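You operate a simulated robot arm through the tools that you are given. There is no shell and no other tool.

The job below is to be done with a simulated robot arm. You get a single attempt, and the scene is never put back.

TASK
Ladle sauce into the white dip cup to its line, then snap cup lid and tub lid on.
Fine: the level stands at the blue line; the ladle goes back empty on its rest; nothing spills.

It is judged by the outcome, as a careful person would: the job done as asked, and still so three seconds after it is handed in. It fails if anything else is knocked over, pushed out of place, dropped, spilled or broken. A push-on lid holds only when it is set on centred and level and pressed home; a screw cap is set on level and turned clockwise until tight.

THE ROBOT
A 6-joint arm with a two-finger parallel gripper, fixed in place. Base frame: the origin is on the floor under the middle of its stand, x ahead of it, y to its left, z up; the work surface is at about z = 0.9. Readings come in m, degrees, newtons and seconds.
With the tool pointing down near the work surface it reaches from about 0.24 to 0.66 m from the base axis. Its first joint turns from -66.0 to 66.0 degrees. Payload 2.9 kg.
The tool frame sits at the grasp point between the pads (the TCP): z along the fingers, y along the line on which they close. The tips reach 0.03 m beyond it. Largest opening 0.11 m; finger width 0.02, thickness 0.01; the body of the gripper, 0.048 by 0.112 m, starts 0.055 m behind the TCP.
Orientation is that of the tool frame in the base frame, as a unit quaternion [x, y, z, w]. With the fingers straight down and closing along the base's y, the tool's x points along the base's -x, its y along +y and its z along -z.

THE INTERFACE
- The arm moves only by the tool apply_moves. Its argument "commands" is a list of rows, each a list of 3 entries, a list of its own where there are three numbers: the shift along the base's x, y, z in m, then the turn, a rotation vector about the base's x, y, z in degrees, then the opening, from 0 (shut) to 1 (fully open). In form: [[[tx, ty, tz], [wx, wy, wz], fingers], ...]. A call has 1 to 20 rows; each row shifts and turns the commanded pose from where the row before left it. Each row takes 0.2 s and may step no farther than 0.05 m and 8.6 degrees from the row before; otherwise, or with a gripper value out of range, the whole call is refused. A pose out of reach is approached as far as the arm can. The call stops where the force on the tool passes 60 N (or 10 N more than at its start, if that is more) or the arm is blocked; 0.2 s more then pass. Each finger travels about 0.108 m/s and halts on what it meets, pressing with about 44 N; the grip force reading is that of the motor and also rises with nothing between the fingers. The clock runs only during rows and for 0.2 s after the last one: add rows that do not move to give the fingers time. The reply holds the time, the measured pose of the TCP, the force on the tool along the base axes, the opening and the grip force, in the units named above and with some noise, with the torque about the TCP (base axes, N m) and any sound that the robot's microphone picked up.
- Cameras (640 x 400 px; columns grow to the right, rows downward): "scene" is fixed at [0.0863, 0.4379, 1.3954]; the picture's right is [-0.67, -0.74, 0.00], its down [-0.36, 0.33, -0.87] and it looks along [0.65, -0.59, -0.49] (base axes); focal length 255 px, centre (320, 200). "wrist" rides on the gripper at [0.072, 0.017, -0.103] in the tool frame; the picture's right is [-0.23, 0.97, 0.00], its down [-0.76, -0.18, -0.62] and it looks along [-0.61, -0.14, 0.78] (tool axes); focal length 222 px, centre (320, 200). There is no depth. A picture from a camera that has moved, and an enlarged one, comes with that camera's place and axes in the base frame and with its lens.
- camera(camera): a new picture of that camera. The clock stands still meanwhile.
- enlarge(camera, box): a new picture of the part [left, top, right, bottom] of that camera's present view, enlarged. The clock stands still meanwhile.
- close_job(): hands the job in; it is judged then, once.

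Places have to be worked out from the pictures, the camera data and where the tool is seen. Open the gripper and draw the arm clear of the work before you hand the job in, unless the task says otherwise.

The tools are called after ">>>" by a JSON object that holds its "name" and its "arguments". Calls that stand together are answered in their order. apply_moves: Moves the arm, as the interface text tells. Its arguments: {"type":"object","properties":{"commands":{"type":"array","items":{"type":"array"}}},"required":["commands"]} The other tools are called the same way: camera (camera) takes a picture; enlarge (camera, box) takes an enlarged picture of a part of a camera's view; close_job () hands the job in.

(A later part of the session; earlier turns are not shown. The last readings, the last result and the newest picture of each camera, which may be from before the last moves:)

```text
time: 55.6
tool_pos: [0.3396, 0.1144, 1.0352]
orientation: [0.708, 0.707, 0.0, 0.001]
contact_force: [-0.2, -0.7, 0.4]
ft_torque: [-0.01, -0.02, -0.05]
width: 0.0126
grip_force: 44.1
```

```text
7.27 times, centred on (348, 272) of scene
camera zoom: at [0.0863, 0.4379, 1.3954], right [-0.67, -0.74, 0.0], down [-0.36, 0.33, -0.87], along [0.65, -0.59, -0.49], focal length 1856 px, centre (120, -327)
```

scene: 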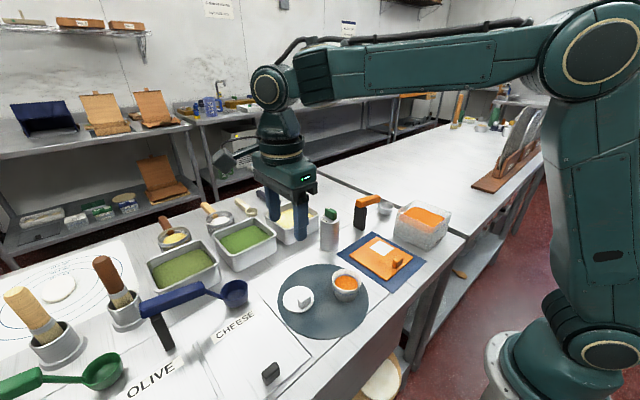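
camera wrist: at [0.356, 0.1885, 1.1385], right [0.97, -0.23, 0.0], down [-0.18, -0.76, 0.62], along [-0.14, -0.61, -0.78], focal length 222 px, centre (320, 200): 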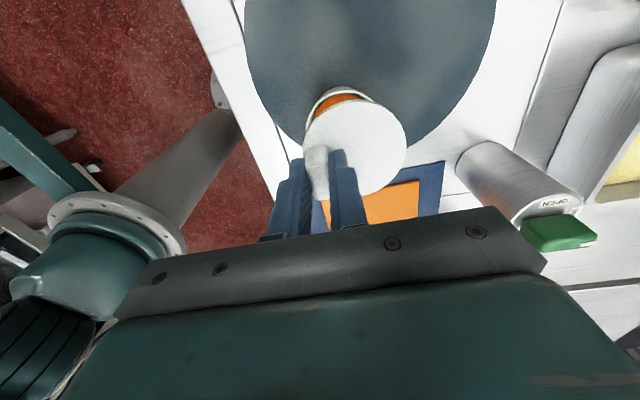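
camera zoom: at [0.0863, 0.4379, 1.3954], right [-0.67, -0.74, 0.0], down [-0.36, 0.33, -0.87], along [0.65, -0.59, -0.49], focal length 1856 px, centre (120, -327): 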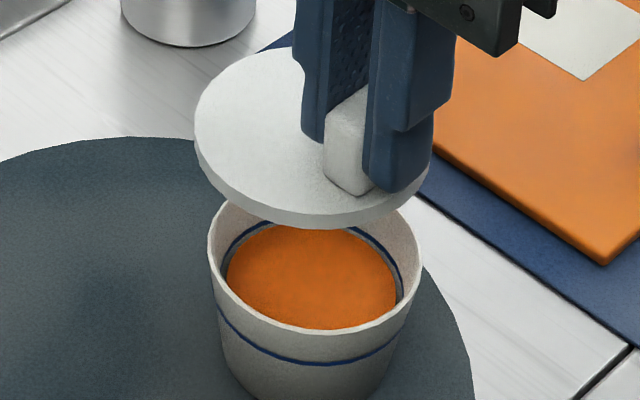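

Scene view says the lid must shift about 3.4 mm along the picture's right, wrist view says about 2–3 mm towards -y. I shift it by (-2.0, -2.7) mm and lower it to about 1 cm above the rim, then measure again.

>>> {"name": "apply_moves", "arguments": {"commands": [[[-0.002, -0.0027, -0.01], [0, 0, 0], 0], [[0, 0, -0.012], [0, 0, 0], 0], [[0, 0, -0.008], [0, 0, 0], 0], [[0, 0, 0], [0, 0, 0], 0]]}}

>>> {"name": "enlarge", "arguments": {"camera": "wrist", "box": [280, 70, 430, 210]}}

>>> {"name": "enlarge", "arguments": {"camera": "scene", "box": [325, 250, 370, 305]}}

```text
time: 56.6
tool_pos: [0.3361, 0.1117, 1.0057]
orientation: [0.707, 0.707, 0.0, -0.001]
contact_force: [-0.5, 0.0, 0.1]
ft_torque: [-0.01, -0.01, -0.01]
width: 0.0126
grip_force: 43.8
```

```text
2.86 times, centred on (355, 140) of wrist
camera zoom: at [0.3534, 0.1856, 1.1086], right [0.97, -0.23, 0.0], down [-0.18, -0.76, 0.62], along [-0.14, -0.61, -0.78], focal length 635 px, centre (220, 371)
```

zoom: 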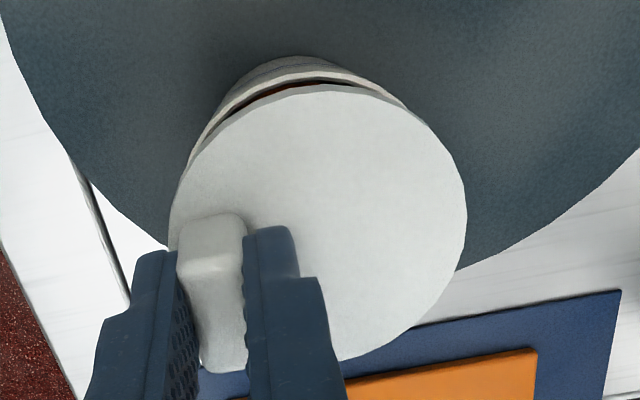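

```text
7.27 times, centred on (348, 278) of scene
camera zoom: at [0.0863, 0.4379, 1.3954], right [-0.67, -0.74, 0.0], down [-0.36, 0.33, -0.87], along [0.65, -0.59, -0.49], focal length 1856 px, centre (120, -364)
```

zoom: 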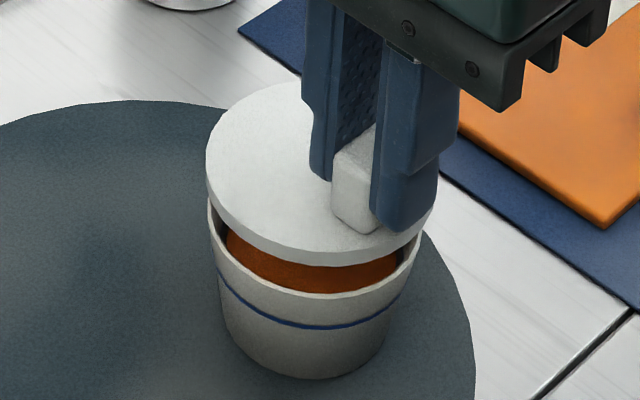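

Now the lid is within about 1 mm of the cup's axis; I nudge it +1 mm in y and lower it slowly until it touches the rim.

>>> {"name": "apply_moves", "arguments": {"commands": [[[0, 0.001, -0.003], [0, 0, 0], 0], [[0, 0, -0.003], [0, 0, 0], 0], [[0, 0, -0.002], [0, 0, 0], 0], [[0, 0, 0], [0, 0, 0], 0]]}}

>>> {"name": "enlarge", "arguments": {"camera": "scene", "box": [325, 250, 370, 305]}}

>>> {"name": "enlarge", "arguments": {"camera": "wrist", "box": [280, 70, 430, 210]}}

```text
time: 57.6
tool_pos: [0.3373, 0.1137, 0.9965]
orientation: [0.708, 0.707, 0.0, 0.0]
contact_force: [0.9, 0.5, -0.8]
ft_torque: [0.02, -0.01, 0.02]
width: 0.0125
grip_force: 44.3
```

```text
7.27 times, centred on (348, 278) of scene
camera zoom: at [0.0863, 0.4379, 1.3954], right [-0.67, -0.74, 0.0], down [-0.36, 0.33, -0.87], along [0.65, -0.59, -0.49], focal length 1856 px, centre (120, -364)
```

zoom: 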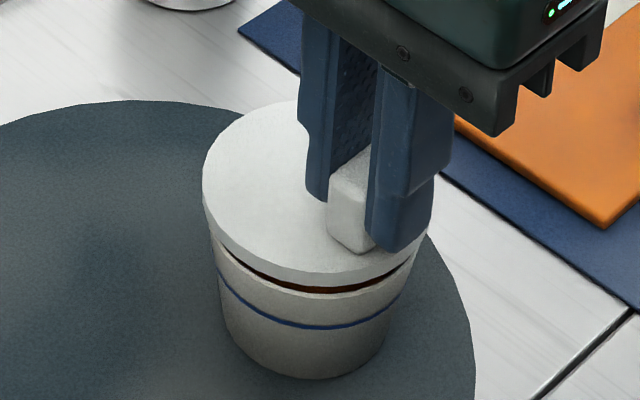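

```text
2.86 times, centred on (355, 140) of wrist
camera zoom: at [0.3537, 0.1863, 1.1004], right [0.97, -0.23, 0.0], down [-0.18, -0.76, 0.62], along [-0.14, -0.61, -0.78], focal length 635 px, centre (220, 371)
```

zoom: 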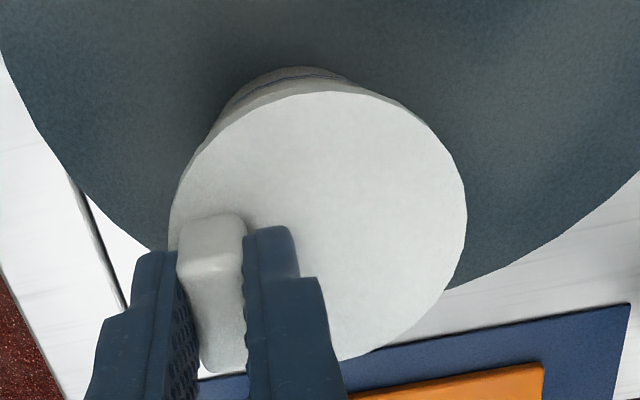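

Now lid and rim centres agree within about half a millimetre in the scene view. I lower in 1 mm steps, watching for contact.

>>> {"name": "apply_moves", "arguments": {"commands": [[[0, 0, -0.001], [0, 0, 0], 0], [[0, 0, -0.001], [0, 0, 0], 0], [[0, 0, -0.001], [0, 0, 0], 0]]}}

>>> {"name": "enlarge", "arguments": {"camera": "scene", "box": [325, 250, 370, 305]}}

```text
time: 58.4
tool_pos: [0.3364, 0.1125, 0.9929]
orientation: [0.707, 0.707, 0.0, 0.0]
contact_force: [-0.6, -0.4, -0.6]
ft_torque: [0.0, -0.03, 0.02]
width: 0.0126
grip_force: 44.2
```

```text
7.27 times, centred on (348, 278) of scene
camera zoom: at [0.0863, 0.4379, 1.3954], right [-0.67, -0.74, 0.0], down [-0.36, 0.33, -0.87], along [0.65, -0.59, -0.49], focal length 1856 px, centre (120, -364)
```

zoom: 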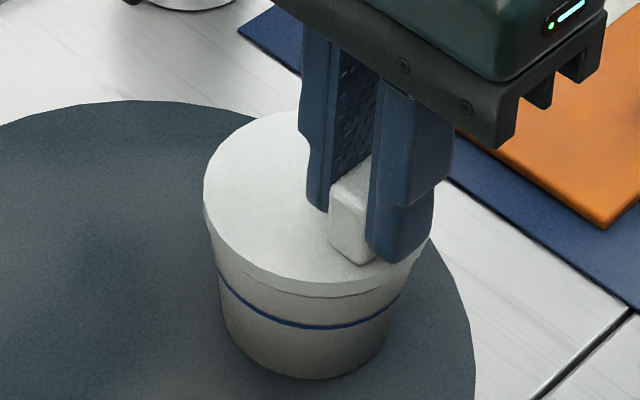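

The lid is just about at the rim, no contact force yet. I continue in 1 mm steps.

>>> {"name": "apply_moves", "arguments": {"commands": [[[0, 0, -0.001], [0, 0, 0], 0], [[0, 0, -0.001], [0, 0, 0], 0]]}}

>>> {"name": "enlarge", "arguments": {"camera": "scene", "box": [325, 250, 370, 305]}}

```text
time: 59.0
tool_pos: [0.338, 0.1133, 0.9917]
orientation: [0.707, 0.707, -0.001, -0.001]
contact_force: [-0.1, -0.2, -0.1]
ft_torque: [-0.02, -0.01, -0.02]
width: 0.0125
grip_force: 44.3
```

```text
7.27 times, centred on (348, 278) of scene
camera zoom: at [0.0863, 0.4379, 1.3954], right [-0.67, -0.74, 0.0], down [-0.36, 0.33, -0.87], along [0.65, -0.59, -0.49], focal length 1856 px, centre (120, -364)
```

zoom: 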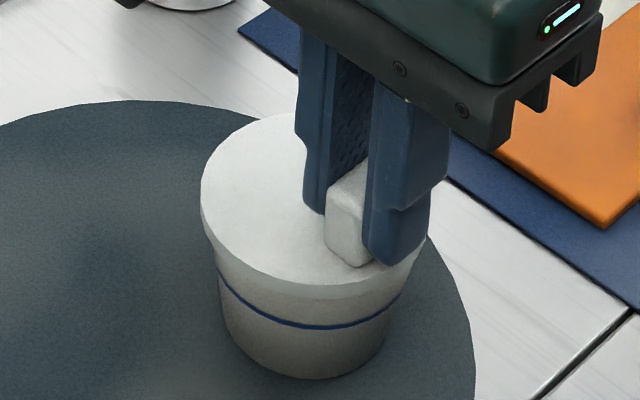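

Still no contact force. I go on in 1 mm steps.

>>> {"name": "apply_moves", "arguments": {"commands": [[[0, 0, -0.001], [0, 0, 0], 0], [[0, 0, -0.001], [0, 0, 0], 0]]}}

>>> {"name": "enlarge", "arguments": {"camera": "scene", "box": [325, 250, 370, 305]}}

```text
time: 59.6
tool_pos: [0.3383, 0.1142, 0.9907]
orientation: [0.707, 0.708, 0.002, 0.0]
contact_force: [-5.2, 3.3, 17.0]
ft_torque: [0.6, -0.02, 0.17]
width: 0.0129
grip_force: 44.0
heard: snap
```

```text
7.27 times, centred on (348, 278) of scene
camera zoom: at [0.086, 0.4379, 1.3954], right [-0.67, -0.74, 0.0], down [-0.36, 0.33, -0.87], along [0.65, -0.59, -0.49], focal length 1856 px, centre (120, -364)
```

zoom: 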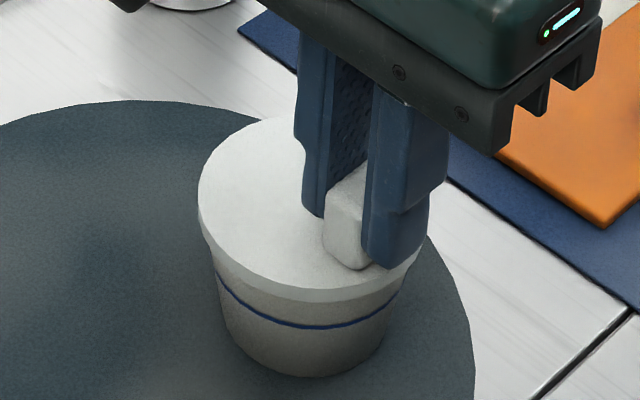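

I heard the snap, with 17 N of load. I release the knob gently and look.

>>> {"name": "apply_moves", "arguments": {"commands": [[[0, 0, 0], [0, 0, 0], 0.14], [[0, 0, 0], [0, 0, 0], 0.2], [[0, 0, 0], [0, 0, 0], 0.3], [[0, 0, 0], [0, 0, 0], 0.4]]}}

>>> {"name": "enlarge", "arguments": {"camera": "scene", "box": [325, 250, 370, 305]}}

>>> {"name": "enlarge", "arguments": {"camera": "wrist", "box": [260, 60, 430, 210]}}

```text
time: 60.6
tool_pos: [0.3369, 0.113, 0.9893]
orientation: [0.707, 0.707, 0.0, 0.001]
contact_force: [0.6, -1.1, -0.2]
ft_torque: [0.01, 0.01, -0.04]
width: 0.0442
grip_force: 0.1
```

```text
7.27 times, centred on (348, 278) of scene
camera zoom: at [0.0863, 0.4379, 1.3954], right [-0.67, -0.74, 0.0], down [-0.36, 0.33, -0.87], along [0.65, -0.59, -0.49], focal length 1856 px, centre (120, -364)
```

zoom: 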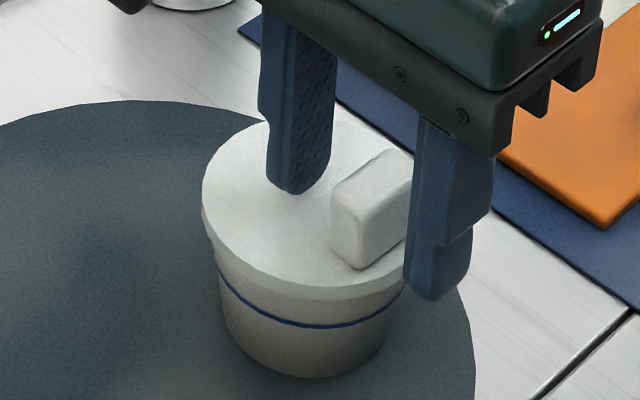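

```text
2.67 times, centred on (345, 135) of wrist
camera zoom: at [0.3539, 0.1865, 1.0932], right [0.97, -0.23, 0.0], down [-0.18, -0.76, 0.62], along [-0.14, -0.61, -0.78], focal length 592 px, centre (253, 373)
```

zoom: 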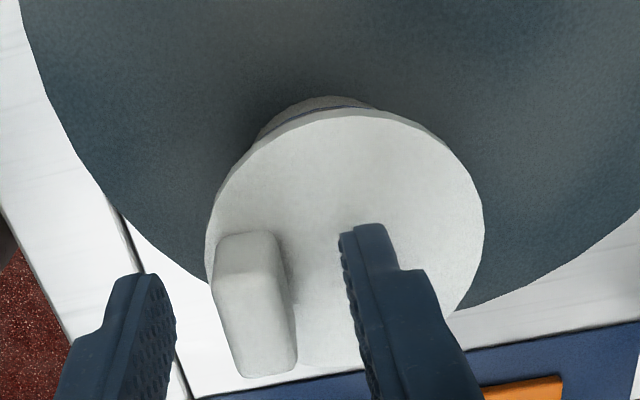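

The lid sits level on the cup. To be sure it is home all round I rise, close the fingers, and press straight down at the lid's centre.

>>> {"name": "apply_moves", "arguments": {"commands": [[[0, 0, 0.01], [0, 0, 0], 0.4], [[0, 0, 0.02], [0, 0, 0], 0.4], [[0, 0, 0.02], [0, 0, 0], 0.4], [[0.01, -0.002, 0], [0, 0, 0], 0.1], [[0.0128, -0.002, 0], [0, 0, 0], 0.0], [[0, 0, 0], [0, 0, 0], 0.0], [[0, 0, -0.02], [0, 0, 0], 0.0], [[0, 0, -0.02], [0, 0, 0], 0.0], [[0, 0, -0.008], [0, 0, 0], 0.0], [[0, 0, 0], [0, 0, 0], 0.0]]}}

>>> {"name": "enlarge", "arguments": {"camera": "scene", "box": [325, 250, 370, 305]}}

>>> {"name": "enlarge", "arguments": {"camera": "wrist", "box": [220, 60, 430, 230]}}

```text
time: 62.8
tool_pos: [0.3598, 0.1077, 0.9873]
orientation: [0.708, 0.706, 0.0, 0.0]
contact_force: [-0.5, -0.4, -0.3]
ft_torque: [0.0, 0.02, -0.01]
width: 0.0
grip_force: 37.7
```

```text
7.27 times, centred on (348, 278) of scene
camera zoom: at [0.0863, 0.4379, 1.3954], right [-0.67, -0.74, 0.0], down [-0.36, 0.33, -0.87], along [0.65, -0.59, -0.49], focal length 1856 px, centre (120, -364)
```

zoom: 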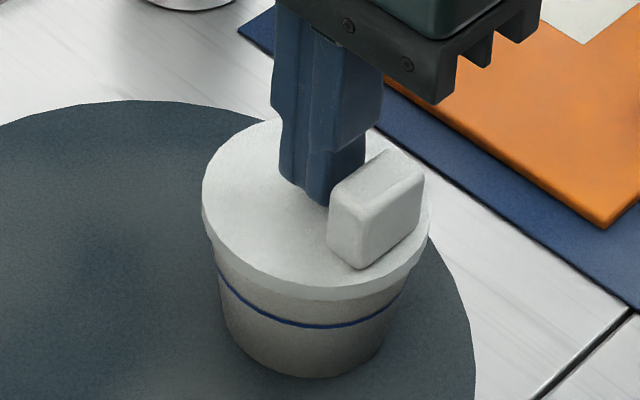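

```text
2.35 times, centred on (325, 145) of wrist
camera zoom: at [0.3762, 0.1816, 1.0925], right [0.97, -0.23, 0.0], down [-0.18, -0.76, 0.62], along [-0.14, -0.61, -0.78], focal length 523 px, centre (308, 329)
```

zoom: 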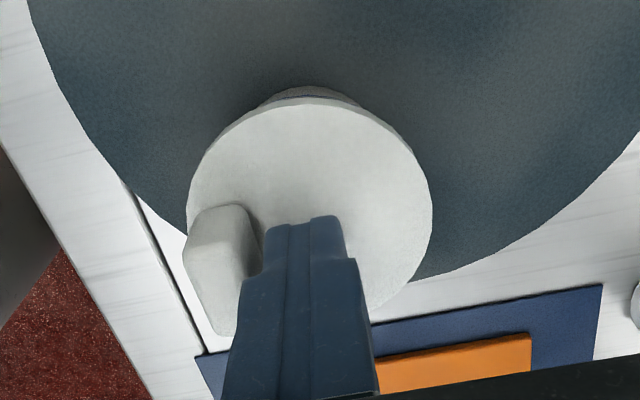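

The closed tips are just above the lid centre. I press down in 1 mm steps and watch the force.

>>> {"name": "apply_moves", "arguments": {"commands": [[[0, 0, -0.002], [0, 0, 0], 0.0], [[0, 0, -0.002], [0, 0, 0], 0.0], [[0, 0, -0.001], [0, 0, 0], 0.0], [[0, 0, -0.001], [0, 0, 0], 0.0]]}}

```text
time: 63.8
tool_pos: [0.3592, 0.1083, 0.9853]
orientation: [0.707, 0.707, 0.0, 0.0]
contact_force: [-0.8, 0.2, -0.1]
ft_torque: [0.0, 0.0, -0.01]
width: 0.0
grip_force: 37.7
```

No contact yet; I continue down in 1 mm steps.

>>> {"name": "apply_moves", "arguments": {"commands": [[[0, 0, -0.001], [0, 0, 0], 0.0], [[0, 0, -0.001], [0, 0, 0], 0.0], [[0, 0, -0.001], [0, 0, 0], 0.0]]}}

>>> {"name": "enlarge", "arguments": {"camera": "scene", "box": [325, 250, 370, 305]}}

```text
time: 64.6
tool_pos: [0.3604, 0.111, 0.9837]
orientation: [0.707, 0.707, 0.001, 0.001]
contact_force: [-3.3, -3.9, 15.7]
ft_torque: [-0.02, 0.1, 0.04]
width: 0.0
grip_force: 37.4
```

```text
7.27 times, centred on (348, 278) of scene
camera zoom: at [0.086, 0.4377, 1.3955], right [-0.67, -0.74, 0.0], down [-0.36, 0.33, -0.87], along [0.65, -0.59, -0.49], focal length 1856 px, centre (120, -364)
```

zoom: 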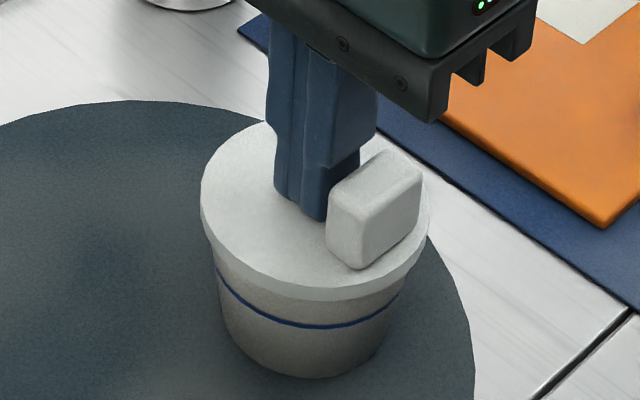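

Contact with 16 N and no movement of the lid. I press a little harder, 1 mm more at a time.

>>> {"name": "apply_moves", "arguments": {"commands": [[[0, 0, -0.001], [0, 0, 0], 0.0], [[0, 0, -0.001], [0, 0, 0], 0.0]]}}

```text
time: 65.2
tool_pos: [0.3613, 0.1096, 0.9815]
orientation: [0.707, 0.707, 0.003, 0.001]
contact_force: [-15.8, -4.7, 52.0]
ft_torque: [0.19, 0.83, -0.1]
width: 0.0
grip_force: 37.8
```

It took 52 N without giving any further, so the cup lid is home. I ease off straight up and look at the cup.

>>> {"name": "apply_moves", "arguments": {"commands": [[[0, 0, 0.002], [0, 0, 0], 0.0], [[0, 0, 0.003], [0, 0, 0], 0.0], [[0, 0, 0.015], [0, 0, 0], 0.0], [[0, 0, 0.04], [0, 0, 0], 0.0], [[0, 0, 0.04], [0, 0, 0], 0.3], [[0, 0, 0.0], [0, 0, 0], 0.45]]}}

>>> {"name": "enlarge", "arguments": {"camera": "scene", "box": [310, 240, 390, 310]}}

>>> {"name": "camera", "arguments": {"camera": "wrist"}}

```text
time: 66.6
tool_pos: [0.3621, 0.1085, 1.0814]
orientation: [0.707, 0.708, 0.0, 0.0]
contact_force: [0.6, 0.3, -0.2]
ft_torque: [0.02, -0.02, 0.01]
width: 0.0497
grip_force: 0.1
```

```text
5.71 times, centred on (350, 275) of scene
camera zoom: at [0.0863, 0.4379, 1.3954], right [-0.67, -0.74, 0.0], down [-0.36, 0.33, -0.87], along [0.65, -0.59, -0.49], focal length 1459 px, centre (149, -229)
```

zoom: 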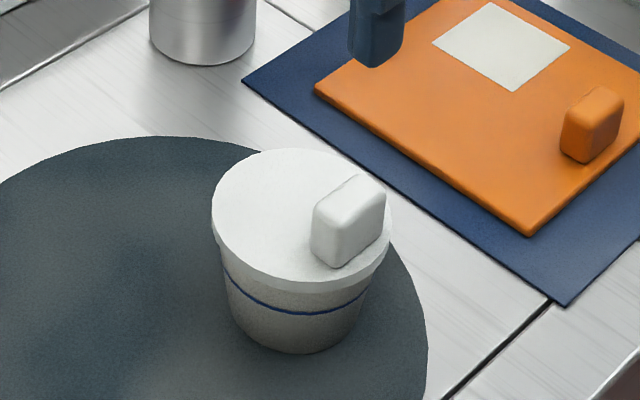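

```text
taken
camera wrist: at [0.3788, 0.1837, 1.1853], right [0.97, -0.23, 0.0], down [-0.18, -0.76, 0.62], along [-0.14, -0.61, -0.78], focal length 222 px, centre (320, 200)
```

wrist: 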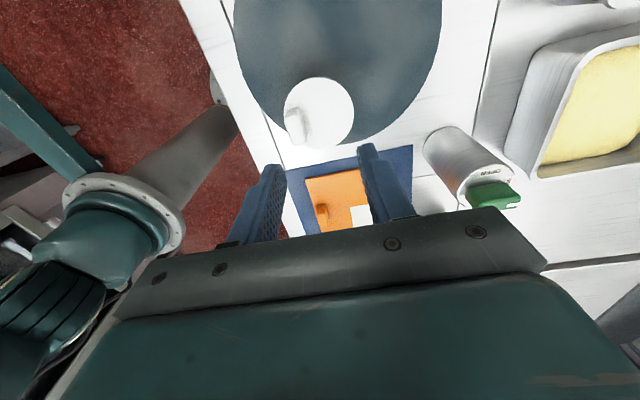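

The cup is closed, level and in place. Next the tub lid: I move above its knob, near (0.328, -0.055), and look from there.

>>> {"name": "apply_moves", "arguments": {"commands": [[[-0.004, -0.025, 0.01], [0, 0, 0], 0.45], [[-0.008, -0.04, 0.01], [0, 0, 0], 0.45], [[-0.008, -0.04, 0], [0, 0, 0], 0.45], [[-0.008, -0.035, 0], [0, 0, 0], 0.45], [[-0.004, -0.018, 0], [0, 0, 0], 0.45], [[0, 0, 0], [0, 0, 0], 0.45]]}}

>>> {"name": "camera", "arguments": {"camera": "wrist"}}

>>> {"name": "enlarge", "arguments": {"camera": "wrist", "box": [230, 50, 450, 220]}}

>>> {"name": "enlarge", "arguments": {"camera": "scene", "box": [330, 200, 450, 300]}}

```text
time: 68.0
tool_pos: [0.3264, -0.0504, 1.0981]
orientation: [0.708, 0.706, 0.0, 0.0]
contact_force: [-0.3, -0.2, 0.2]
ft_torque: [-0.07, -0.01, 0.01]
width: 0.0496
grip_force: 0.0
```

```text
taken
camera wrist: at [0.3435, 0.0233, 1.2021], right [0.97, -0.23, 0.0], down [-0.18, -0.76, 0.62], along [-0.14, -0.61, -0.78], focal length 222 px, centre (320, 200)
```

wrist: 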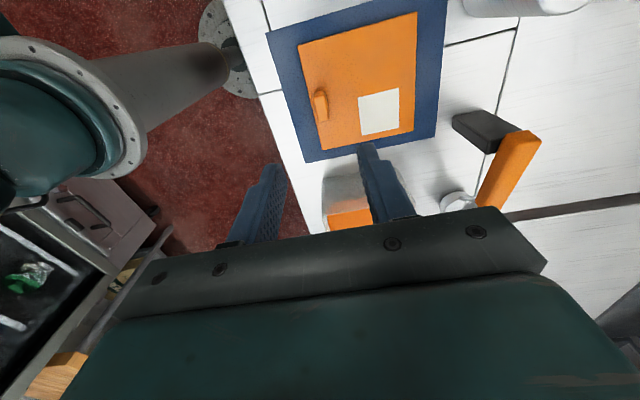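

```text
2.35 times, centred on (340, 135) of wrist
camera zoom: at [0.3435, 0.0233, 1.2021], right [0.97, -0.23, 0.0], down [-0.18, -0.76, 0.62], along [-0.14, -0.61, -0.78], focal length 523 px, centre (273, 353)
```

zoom: 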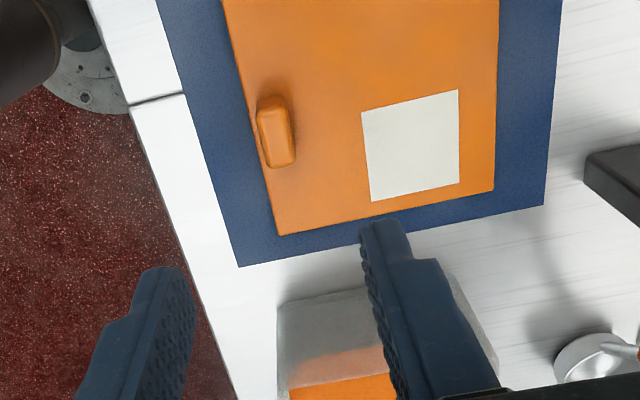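

```text
4.00 times, centred on (390, 250) of scene
camera zoom: at [0.0863, 0.4379, 1.3954], right [-0.67, -0.74, 0.0], down [-0.36, 0.33, -0.87], along [0.65, -0.59, -0.49], focal length 1021 px, centre (40, 0)
```

zoom: 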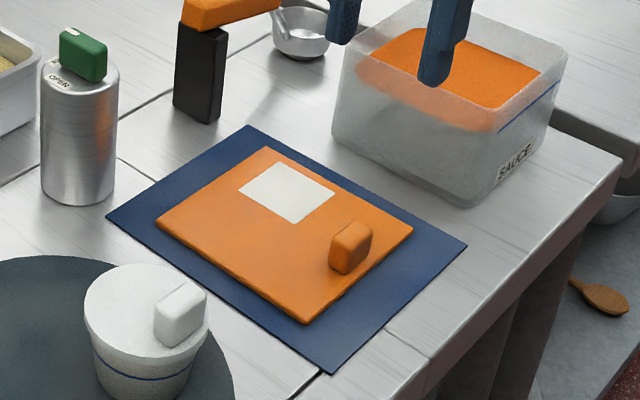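

The knob is at TCP + (0.7, -5.6) mm, and the lid's centre is 50 mm to +x of the knob. I align over the knob and descend to z ≈ 0.965 for a check.

>>> {"name": "apply_moves", "arguments": {"commands": [[[0.0007, -0.003, -0.02], [0, 0, 0], 0.45], [[0, -0.0026, -0.03], [0, 0, 0], 0.45], [[0, 0, -0.035], [0, 0, 0], 0.45], [[0, 0, -0.03], [0, 0, 0], 0.45], [[0, 0, -0.02], [0, 0, 0], 0.45], [[0, 0, 0], [0, 0, 0], 0.45]]}}

>>> {"name": "enlarge", "arguments": {"camera": "wrist", "box": [230, 60, 430, 220]}}

>>> {"name": "enlarge", "arguments": {"camera": "scene", "box": [350, 215, 430, 295]}}

```text
time: 69.4
tool_pos: [0.326, -0.0546, 0.966]
orientation: [0.707, 0.707, 0.0, -0.001]
contact_force: [0.1, -0.1, 0.1]
ft_torque: [0.0, -0.01, 0.0]
width: 0.0495
grip_force: 0.0
```

```text
2.50 times, centred on (330, 140) of wrist
camera zoom: at [0.3415, 0.0184, 1.0688], right [0.97, -0.23, 0.0], down [-0.18, -0.76, 0.62], along [-0.14, -0.61, -0.78], focal length 555 px, centre (295, 350)
```

zoom: 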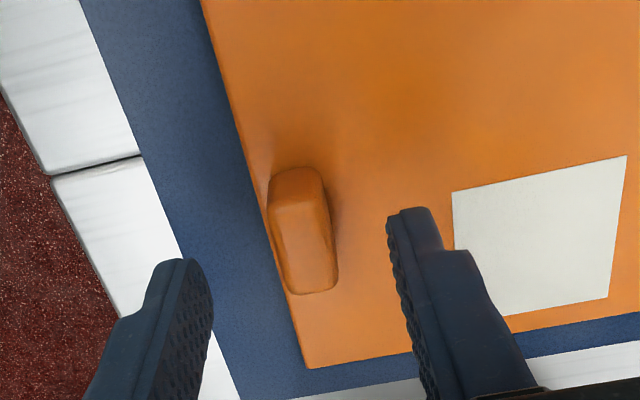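

```text
5.00 times, centred on (390, 255) of scene
camera zoom: at [0.0863, 0.4379, 1.3954], right [-0.67, -0.74, 0.0], down [-0.36, 0.33, -0.87], along [0.65, -0.59, -0.49], focal length 1276 px, centre (-30, -75)
```

zoom: 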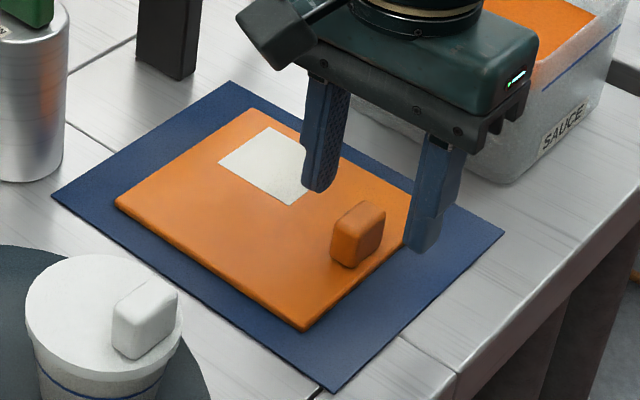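

The knob stands slightly to +x of the finger centre; I shift 2 mm and go down the last 2 cm, then close.

>>> {"name": "apply_moves", "arguments": {"commands": [[[0.001, 0, -0.008], [0, 0, 0], 0.45], [[0.001, 0, -0.008], [0, 0, 0], 0.45], [[0, 0, -0.005], [0, 0, 0], 0.45], [[0, 0, 0], [0, 0, 0], 0.45]]}}

>>> {"name": "enlarge", "arguments": {"camera": "scene", "box": [350, 215, 430, 295]}}

>>> {"name": "enlarge", "arguments": {"camera": "wrist", "box": [230, 60, 430, 220]}}

```text
time: 70.4
tool_pos: [0.3303, -0.0547, 0.9452]
orientation: [0.708, 0.707, 0.0, 0.0]
contact_force: [0.1, 0.1, 0.5]
ft_torque: [-0.02, 0.0, 0.0]
width: 0.0497
grip_force: 0.0
```

```text
5.00 times, centred on (390, 255) of scene
camera zoom: at [0.0863, 0.4379, 1.3954], right [-0.67, -0.74, 0.0], down [-0.36, 0.33, -0.87], along [0.65, -0.59, -0.49], focal length 1276 px, centre (-30, -75)
```

zoom: 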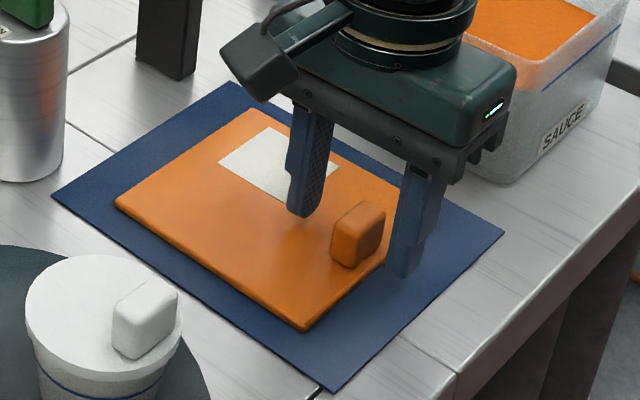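

```text
2.50 times, centred on (330, 140) of wrist
camera zoom: at [0.3473, 0.0191, 1.0479], right [0.97, -0.23, 0.0], down [-0.18, -0.76, 0.62], along [-0.14, -0.61, -0.78], focal length 555 px, centre (295, 350)
```

zoom: 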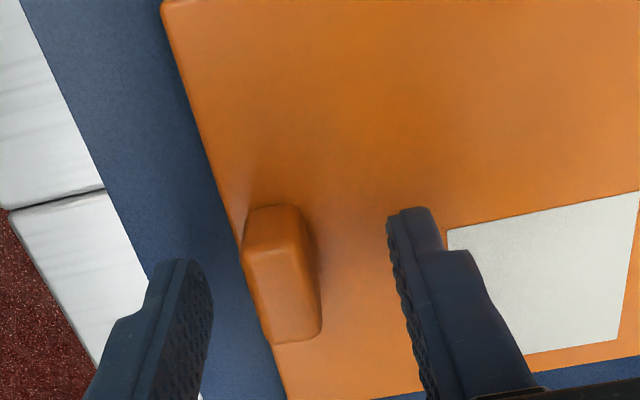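

The knob is now about 2 mm to -x of the finger centre. I shift back 2 mm and close.

>>> {"name": "apply_moves", "arguments": {"commands": [[[-0.002, 0, 0], [0, 0, 0], 0.45], [[0, 0, 0], [0, 0, 0], 0.3], [[0, 0, 0], [0, 0, 0], 0.2], [[0, 0, 0], [0, 0, 0], 0.1], [[0, 0, 0], [0, 0, 0], 0.0], [[0, 0, 0], [0, 0, 0], 0.0]]}}

>>> {"name": "enlarge", "arguments": {"camera": "wrist", "box": [230, 60, 430, 220]}}

>>> {"name": "enlarge", "arguments": {"camera": "scene", "box": [350, 215, 430, 295]}}

```text
time: 71.8
tool_pos: [0.3279, -0.0539, 0.9451]
orientation: [0.707, 0.708, 0.0, 0.0]
contact_force: [0.4, -0.3, 0.4]
ft_torque: [0.01, 0.04, -0.01]
width: 0.0144
grip_force: 43.8
```

```text
2.50 times, centred on (330, 140) of wrist
camera zoom: at [0.345, 0.0195, 1.0485], right [0.97, -0.23, 0.0], down [-0.18, -0.76, 0.62], along [-0.14, -0.61, -0.78], focal length 555 px, centre (295, 350)
```

zoom: 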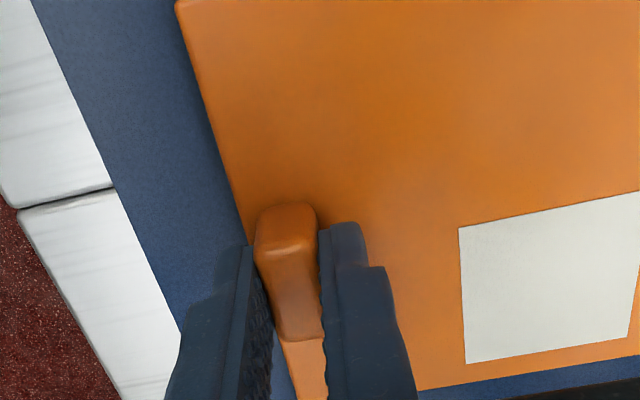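

```text
5.00 times, centred on (390, 255) of scene
camera zoom: at [0.0863, 0.4379, 1.3954], right [-0.67, -0.74, 0.0], down [-0.36, 0.33, -0.87], along [0.65, -0.59, -0.49], focal length 1276 px, centre (-30, -75)
```

zoom: 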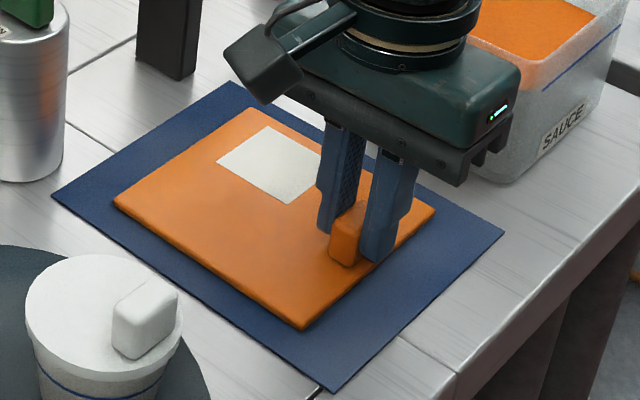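

The knob is gripped at 14.4 mm. I lift the tub lid straight up 0.13 m and check that it hangs level.

>>> {"name": "apply_moves", "arguments": {"commands": [[[0, 0, 0.005], [0, 0, 0], 0], [[0, 0, 0.01], [0, 0, 0], 0], [[0, 0, 0.02], [0, 0, 0], 0], [[0, 0, 0.03], [0, 0, 0], 0], [[0, 0, 0.03], [0, 0, 0], 0], [[0, 0, 0.025], [0, 0, 0], 0], [[0, 0, 0.01], [0, 0, 0], 0], [[0, 0, 0], [0, 0, 0], 0]]}}

>>> {"name": "camera", "arguments": {"camera": "wrist"}}

>>> {"name": "enlarge", "arguments": {"camera": "scene", "box": [340, 170, 470, 290]}}

```text
time: 73.6
tool_pos: [0.3285, -0.0568, 1.0744]
orientation: [0.707, 0.707, 0.0, 0.001]
contact_force: [0.2, 0.5, -0.2]
ft_torque: [0.02, -0.01, -0.01]
width: 0.0145
grip_force: 44.3
```

```text
taken
camera wrist: at [0.3445, 0.0178, 1.1783], right [0.97, -0.23, 0.0], down [-0.18, -0.76, 0.62], along [-0.14, -0.61, -0.78], focal length 222 px, centre (320, 200)
```

wrist: 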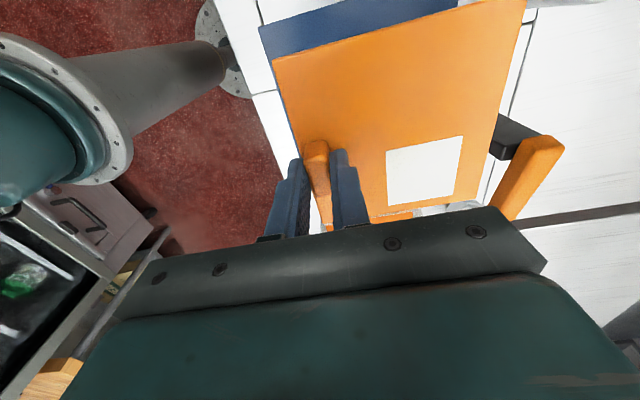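

```text
3.33 times, centred on (405, 230) of scene
camera zoom: at [0.0863, 0.4379, 1.3954], right [-0.67, -0.74, 0.0], down [-0.36, 0.33, -0.87], along [0.65, -0.59, -0.49], focal length 851 px, centre (37, 100)
```

zoom: 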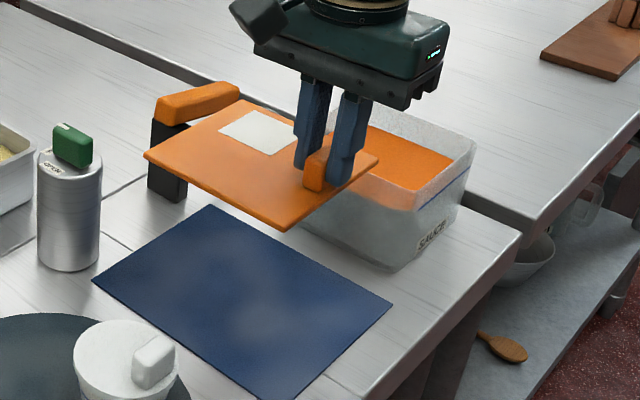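

The lid hangs level, 50 mm offset as expected. I carry it over the tub, still about 4 cm above the rim, and measure the alignment.

>>> {"name": "apply_moves", "arguments": {"commands": [[[-0.002, -0.012, 0], [0, 0, 0], 0], [[-0.004, -0.03, 0], [0, 0, 0], 0], [[-0.004, -0.035, 0], [0, 0, 0], 0], [[-0.004, -0.035, 0], [0, 0, 0], 0], [[-0.0023, -0.03, 0], [0, 0, 0], 0], [[-0.001, -0.02, 0], [0, 0, 0], 0], [[-0.001, -0.01, 0], [0, 0, 0], 0], [[0, 0, 0], [0, 0, 0], 0]]}}

>>> {"name": "camera", "arguments": {"camera": "wrist"}}

>>> {"name": "enlarge", "arguments": {"camera": "scene", "box": [380, 170, 470, 260]}}

```text
time: 75.4
tool_pos: [0.31, -0.2289, 1.074]
orientation: [0.707, 0.707, 0.0, 0.0]
contact_force: [0.7, -0.2, 0.3]
ft_torque: [0.0, 0.0, 0.02]
width: 0.0146
grip_force: 43.4
```

```text
taken
camera wrist: at [0.3274, -0.153, 1.1778], right [0.97, -0.23, 0.0], down [-0.18, -0.76, 0.62], along [-0.14, -0.61, -0.78], focal length 222 px, centre (320, 200)
```

wrist: 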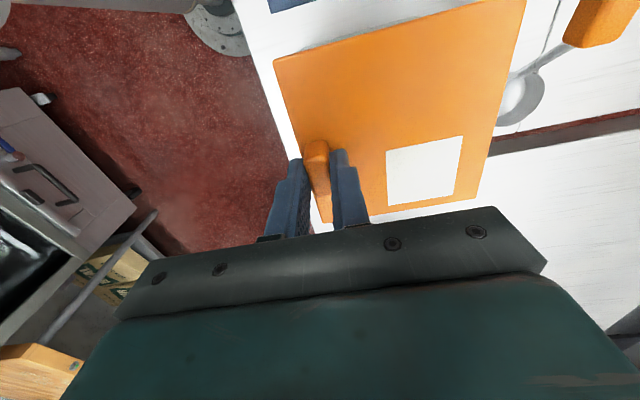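

```text
4.44 times, centred on (425, 215) of scene
camera zoom: at [0.0863, 0.4379, 1.3954], right [-0.67, -0.74, 0.0], down [-0.36, 0.33, -0.87], along [0.65, -0.59, -0.49], focal length 1134 px, centre (-147, 133)
```

zoom: 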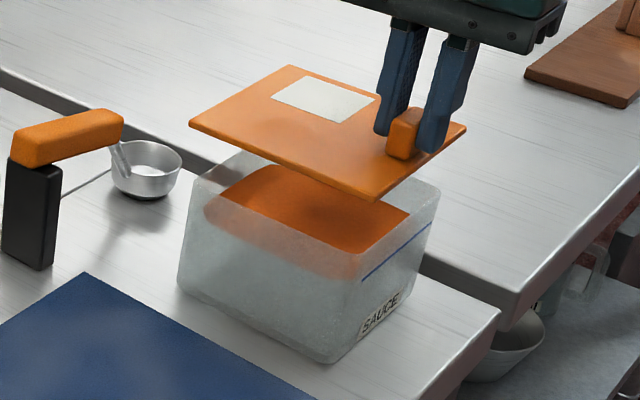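

I enlarge both pictures further to measure the lid edges against the tub rim.

>>> {"name": "enlarge", "arguments": {"camera": "scene", "box": [385, 190, 430, 235]}}

>>> {"name": "enlarge", "arguments": {"camera": "scene", "box": [415, 185, 460, 230]}}

>>> {"name": "enlarge", "arguments": {"camera": "wrist", "box": [260, 20, 540, 230]}}

```text
8.89 times, centred on (408, 212) of scene
camera zoom: at [0.0863, 0.4379, 1.3954], right [-0.67, -0.74, 0.0], down [-0.36, 0.33, -0.87], along [0.65, -0.59, -0.49], focal length 2269 px, centre (-458, 89)
```

zoom: 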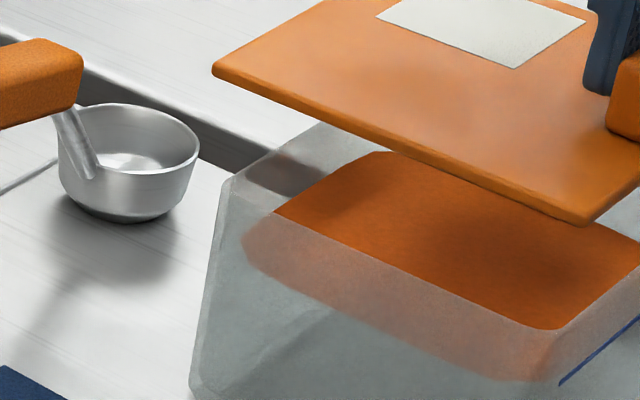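

```text
8.89 times, centred on (438, 208) of scene
camera zoom: at [0.0863, 0.4379, 1.3954], right [-0.67, -0.74, 0.0], down [-0.36, 0.33, -0.87], along [0.65, -0.59, -0.49], focal length 2269 px, centre (-724, 133)
```

zoom: 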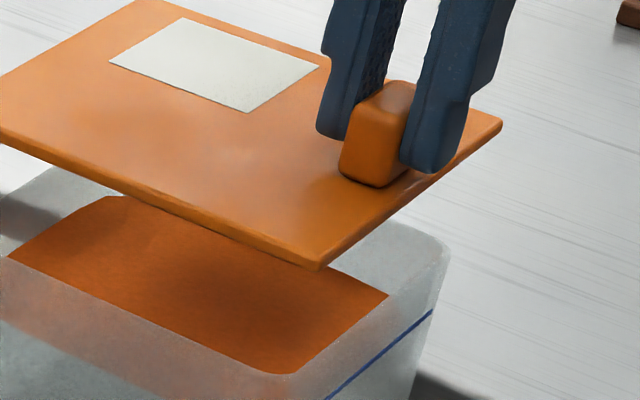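

```text
1.90 times, centred on (400, 125) of wrist
camera zoom: at [0.3274, -0.153, 1.1778], right [0.97, -0.23, 0.0], down [-0.18, -0.76, 0.62], along [-0.14, -0.61, -0.78], focal length 423 px, centre (168, 343)
```

zoom: 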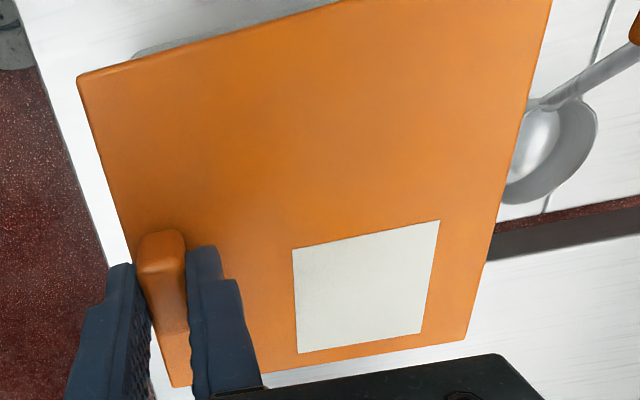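

By these measurements lid and tub centres agree to about 2–3 mm. I lower the lid to roughly 1 cm above the rim, where the comparison is more exact.

>>> {"name": "apply_moves", "arguments": {"commands": [[[0, 0, -0.01], [0, 0, 0], 0], [[0, 0, -0.012], [0, 0, 0], 0], [[0, 0, -0.008], [0, 0, 0], 0], [[0, 0, 0], [0, 0, 0], 0]]}}

>>> {"name": "enlarge", "arguments": {"camera": "scene", "box": [385, 190, 430, 235]}}

>>> {"name": "enlarge", "arguments": {"camera": "scene", "box": [415, 185, 460, 230]}}

>>> {"name": "enlarge", "arguments": {"camera": "wrist", "box": [260, 20, 540, 230]}}

```text
time: 76.4
tool_pos: [0.3104, -0.2271, 1.0449]
orientation: [0.707, 0.707, 0.0, 0.0]
contact_force: [0.2, 0.0, -0.1]
ft_torque: [-0.03, 0.02, 0.04]
width: 0.0147
grip_force: 43.8
```

```text
8.89 times, centred on (408, 212) of scene
camera zoom: at [0.0863, 0.4379, 1.3954], right [-0.67, -0.74, 0.0], down [-0.36, 0.33, -0.87], along [0.65, -0.59, -0.49], focal length 2269 px, centre (-458, 89)
```

zoom: 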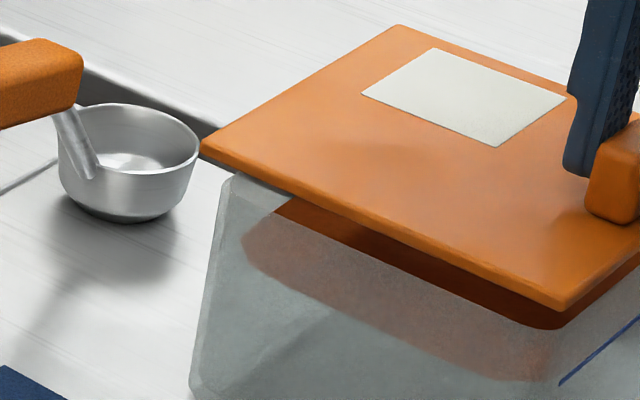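

```text
8.89 times, centred on (438, 208) of scene
camera zoom: at [0.0863, 0.4379, 1.3954], right [-0.67, -0.74, 0.0], down [-0.36, 0.33, -0.87], along [0.65, -0.59, -0.49], focal length 2269 px, centre (-724, 133)
```

zoom: 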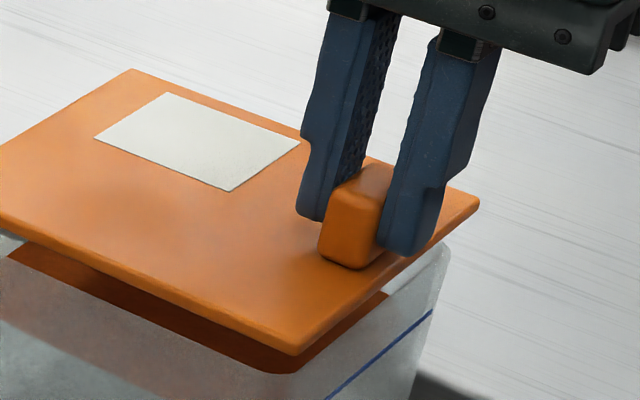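

```text
1.90 times, centred on (400, 125) of wrist
camera zoom: at [0.3274, -0.1534, 1.1479], right [0.97, -0.23, 0.0], down [-0.18, -0.76, 0.62], along [-0.14, -0.61, -0.78], focal length 423 px, centre (168, 343)
```

zoom: 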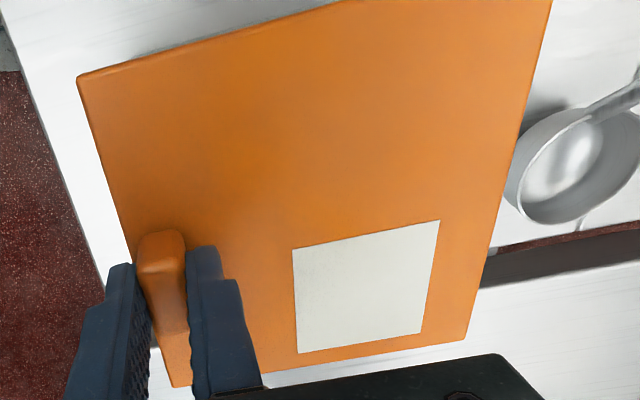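

Lid centre reads (0.359, -0.227) against a tub centre of about (0.359, -0.228). I lower another 8 mm to just above the rim and compare the overhang on each visible side.

>>> {"name": "apply_moves", "arguments": {"commands": [[[0, 0, -0.004], [0, 0, 0], 0], [[0, 0, -0.004], [0, 0, 0], 0], [[0, 0, 0], [0, 0, 0], 0]]}}

>>> {"name": "enlarge", "arguments": {"camera": "scene", "box": [385, 190, 430, 235]}}

>>> {"name": "enlarge", "arguments": {"camera": "scene", "box": [415, 195, 460, 240]}}

```text
time: 77.2
tool_pos: [0.3108, -0.2269, 1.0352]
orientation: [0.707, 0.708, 0.0, 0.0]
contact_force: [-0.2, 0.4, -0.4]
ft_torque: [0.03, 0.02, 0.0]
width: 0.0147
grip_force: 43.6
```

```text
8.89 times, centred on (408, 212) of scene
camera zoom: at [0.0863, 0.4379, 1.3954], right [-0.67, -0.74, 0.0], down [-0.36, 0.33, -0.87], along [0.65, -0.59, -0.49], focal length 2269 px, centre (-458, 89)
```

zoom: 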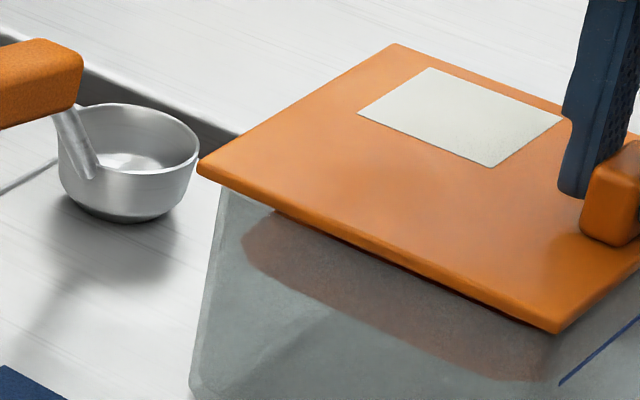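

```text
8.89 times, centred on (438, 218) of scene
camera zoom: at [0.0863, 0.4379, 1.3954], right [-0.67, -0.74, 0.0], down [-0.36, 0.33, -0.87], along [0.65, -0.59, -0.49], focal length 2269 px, centre (-724, 44)
```

zoom: 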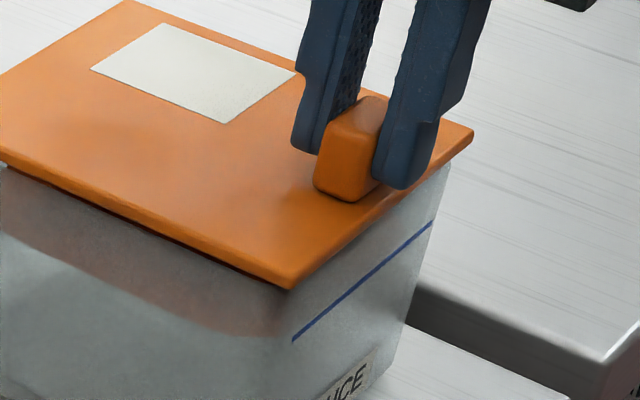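

Left and right overhang look equal (about 24 px each in the scene view), and the other estimates agree within 1–2 mm. I lower in 1 mm steps, watching forces for contact.

>>> {"name": "apply_moves", "arguments": {"commands": [[[0, 0, -0.001], [0, 0, 0], 0], [[0, 0, -0.001], [0, 0, 0], 0], [[0, 0, -0.001], [0, 0, 0], 0]]}}

>>> {"name": "enlarge", "arguments": {"camera": "scene", "box": [385, 185, 460, 260]}}

```text
time: 78.0
tool_pos: [0.3114, -0.227, 1.0336]
orientation: [0.707, 0.707, 0.001, -0.001]
contact_force: [0.4, 0.3, -0.7]
ft_torque: [0.03, 0.02, -0.02]
width: 0.0146
grip_force: 44.3
```

```text
5.33 times, centred on (422, 222) of scene
camera zoom: at [0.0863, 0.4379, 1.3954], right [-0.67, -0.74, 0.0], down [-0.36, 0.33, -0.87], along [0.65, -0.59, -0.49], focal length 1362 px, centre (-227, 80)
```

zoom: 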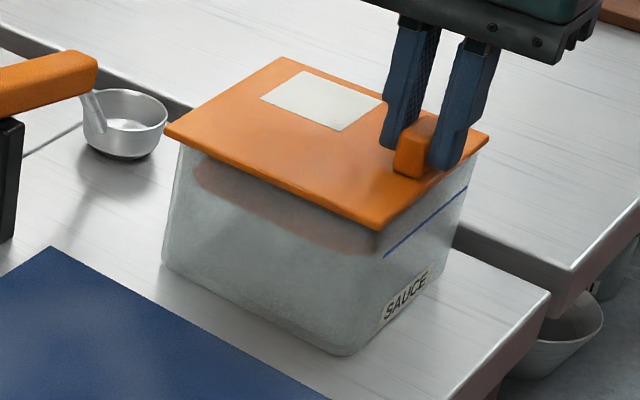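

It looks well centred and there is no contact yet. I continue in 1 mm steps.

>>> {"name": "apply_moves", "arguments": {"commands": [[[0, 0, -0.001], [0, 0, 0], 0], [[0, 0, -0.001], [0, 0, 0], 0]]}}

```text
time: 78.6
tool_pos: [0.3107, -0.2259, 1.0315]
orientation: [0.706, 0.708, 0.0, 0.0]
contact_force: [0.2, 0.0, 0.0]
ft_torque: [0.03, 0.01, -0.03]
width: 0.0147
grip_force: 44.5
```

No contact yet at z = 1.031; another 2 mm.

>>> {"name": "apply_moves", "arguments": {"commands": [[[0, 0, -0.001], [0, 0, 0], 0], [[0, 0, -0.001], [0, 0, 0], 0]]}}

>>> {"name": "enlarge", "arguments": {"camera": "scene", "box": [385, 185, 460, 260]}}

```text
time: 79.2
tool_pos: [0.3103, -0.2262, 1.0304]
orientation: [0.706, 0.709, 0.0, 0.001]
contact_force: [-1.5, 3.8, 16.3]
ft_torque: [0.45, 0.08, -0.02]
width: 0.0145
grip_force: 43.7
```

```text
5.33 times, centred on (422, 222) of scene
camera zoom: at [0.0861, 0.4381, 1.3953], right [-0.67, -0.74, 0.0], down [-0.36, 0.33, -0.87], along [0.65, -0.59, -0.49], focal length 1362 px, centre (-227, 80)
```

zoom: 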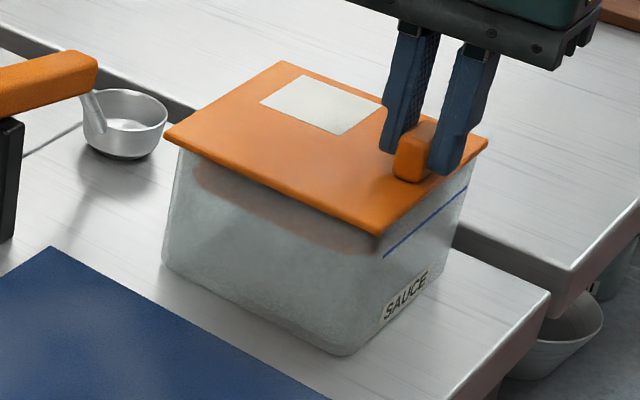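

The lid now touches the rim with 16 N, no snap yet. Pressing by the off-centre knob would tilt it, so I release the knob and let the lid settle on the rim, then press at its centre.

>>> {"name": "apply_moves", "arguments": {"commands": [[[0, 0, 0.0005], [0, 0, 0], 0.16], [[0, 0, 0], [0, 0, 0], 0.22], [[0, 0, 0], [0, 0, 0], 0.32], [[0, 0, 0], [0, 0, 0], 0.4]]}}

>>> {"name": "enlarge", "arguments": {"camera": "scene", "box": [385, 185, 460, 260]}}

>>> {"name": "enlarge", "arguments": {"camera": "wrist", "box": [240, 20, 560, 230]}}

```text
time: 80.2
tool_pos: [0.3101, -0.227, 1.0307]
orientation: [0.707, 0.707, 0.001, 0.001]
contact_force: [-0.7, 0.6, -0.6]
ft_torque: [0.0, 0.02, 0.03]
width: 0.0439
grip_force: 0.0
heard: snap
```

```text
5.33 times, centred on (422, 222) of scene
camera zoom: at [0.0863, 0.4379, 1.3954], right [-0.67, -0.74, 0.0], down [-0.36, 0.33, -0.87], along [0.65, -0.59, -0.49], focal length 1362 px, centre (-227, 80)
```

zoom: 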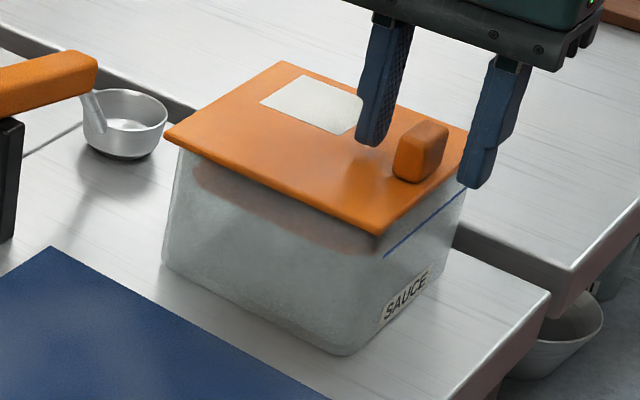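

```text
1.90 times, centred on (400, 125) of wrist
camera zoom: at [0.3266, -0.153, 1.1338], right [0.97, -0.23, 0.0], down [-0.18, -0.76, 0.62], along [-0.14, -0.61, -0.78], focal length 423 px, centre (168, 343)
```

zoom: 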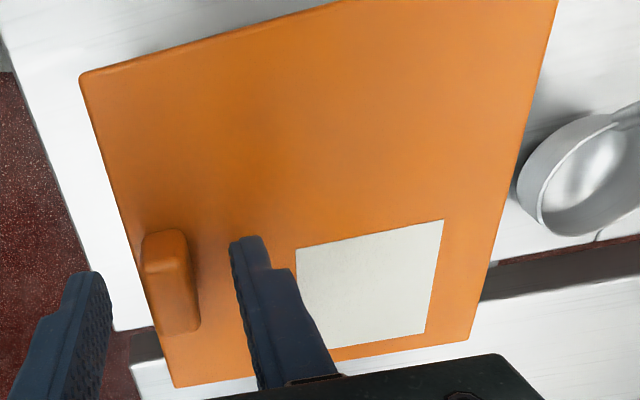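

I heard the snap; the lid lies level and centred on the tub. I raise, close the fingers and press at the lid's centre to make sure it is home.

>>> {"name": "apply_moves", "arguments": {"commands": [[[0, 0, 0.01], [0, 0, 0], 0.4], [[0, 0, 0.02], [0, 0, 0], 0.4], [[0, 0, 0.01], [0, 0, 0], 0.4], [[0.02, 0, 0], [0, 0, 0], 0.2], [[0.02, 0, 0], [0, 0, 0], 0.0], [[0.01, 0, 0], [0, 0, 0], 0.0], [[0, 0, -0.02], [0, 0, 0], 0.0], [[0, 0, -0.016], [0, 0, 0], 0.0], [[0, 0, -0.004], [0, 0, 0], 0.0], [[0, 0, 0], [0, 0, 0], 0.0]]}}

>>> {"name": "enlarge", "arguments": {"camera": "scene", "box": [385, 185, 460, 260]}}

```text
time: 82.4
tool_pos: [0.3584, -0.2269, 1.0298]
orientation: [0.707, 0.707, 0.0, 0.0]
contact_force: [0.0, 0.5, 0.0]
ft_torque: [0.01, 0.02, -0.02]
width: 0.0
grip_force: 37.8
```

```text
5.33 times, centred on (422, 222) of scene
camera zoom: at [0.0863, 0.4379, 1.3954], right [-0.67, -0.74, 0.0], down [-0.36, 0.33, -0.87], along [0.65, -0.59, -0.49], focal length 1362 px, centre (-227, 80)
```

zoom: 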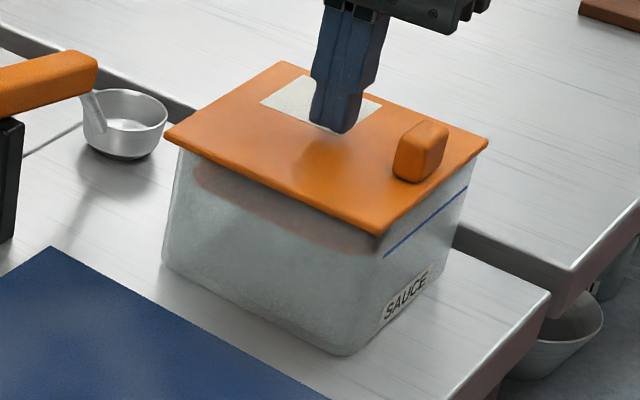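

The closed tips are just above the lid's middle. I press down in small steps.

>>> {"name": "apply_moves", "arguments": {"commands": [[[0, 0, -0.002], [0, 0, 0], 0.0], [[0, 0, -0.002], [0, 0, 0], 0.0], [[0, 0, -0.001], [0, 0, 0], 0.0], [[0, 0, -0.001], [0, 0, 0], 0.0]]}}

```text
time: 83.4
tool_pos: [0.3613, -0.2269, 1.024]
orientation: [0.707, 0.707, 0.0, 0.0]
contact_force: [-0.5, 0.1, 2.9]
ft_torque: [0.0, 0.06, 0.02]
width: 0.0
grip_force: 37.8
```

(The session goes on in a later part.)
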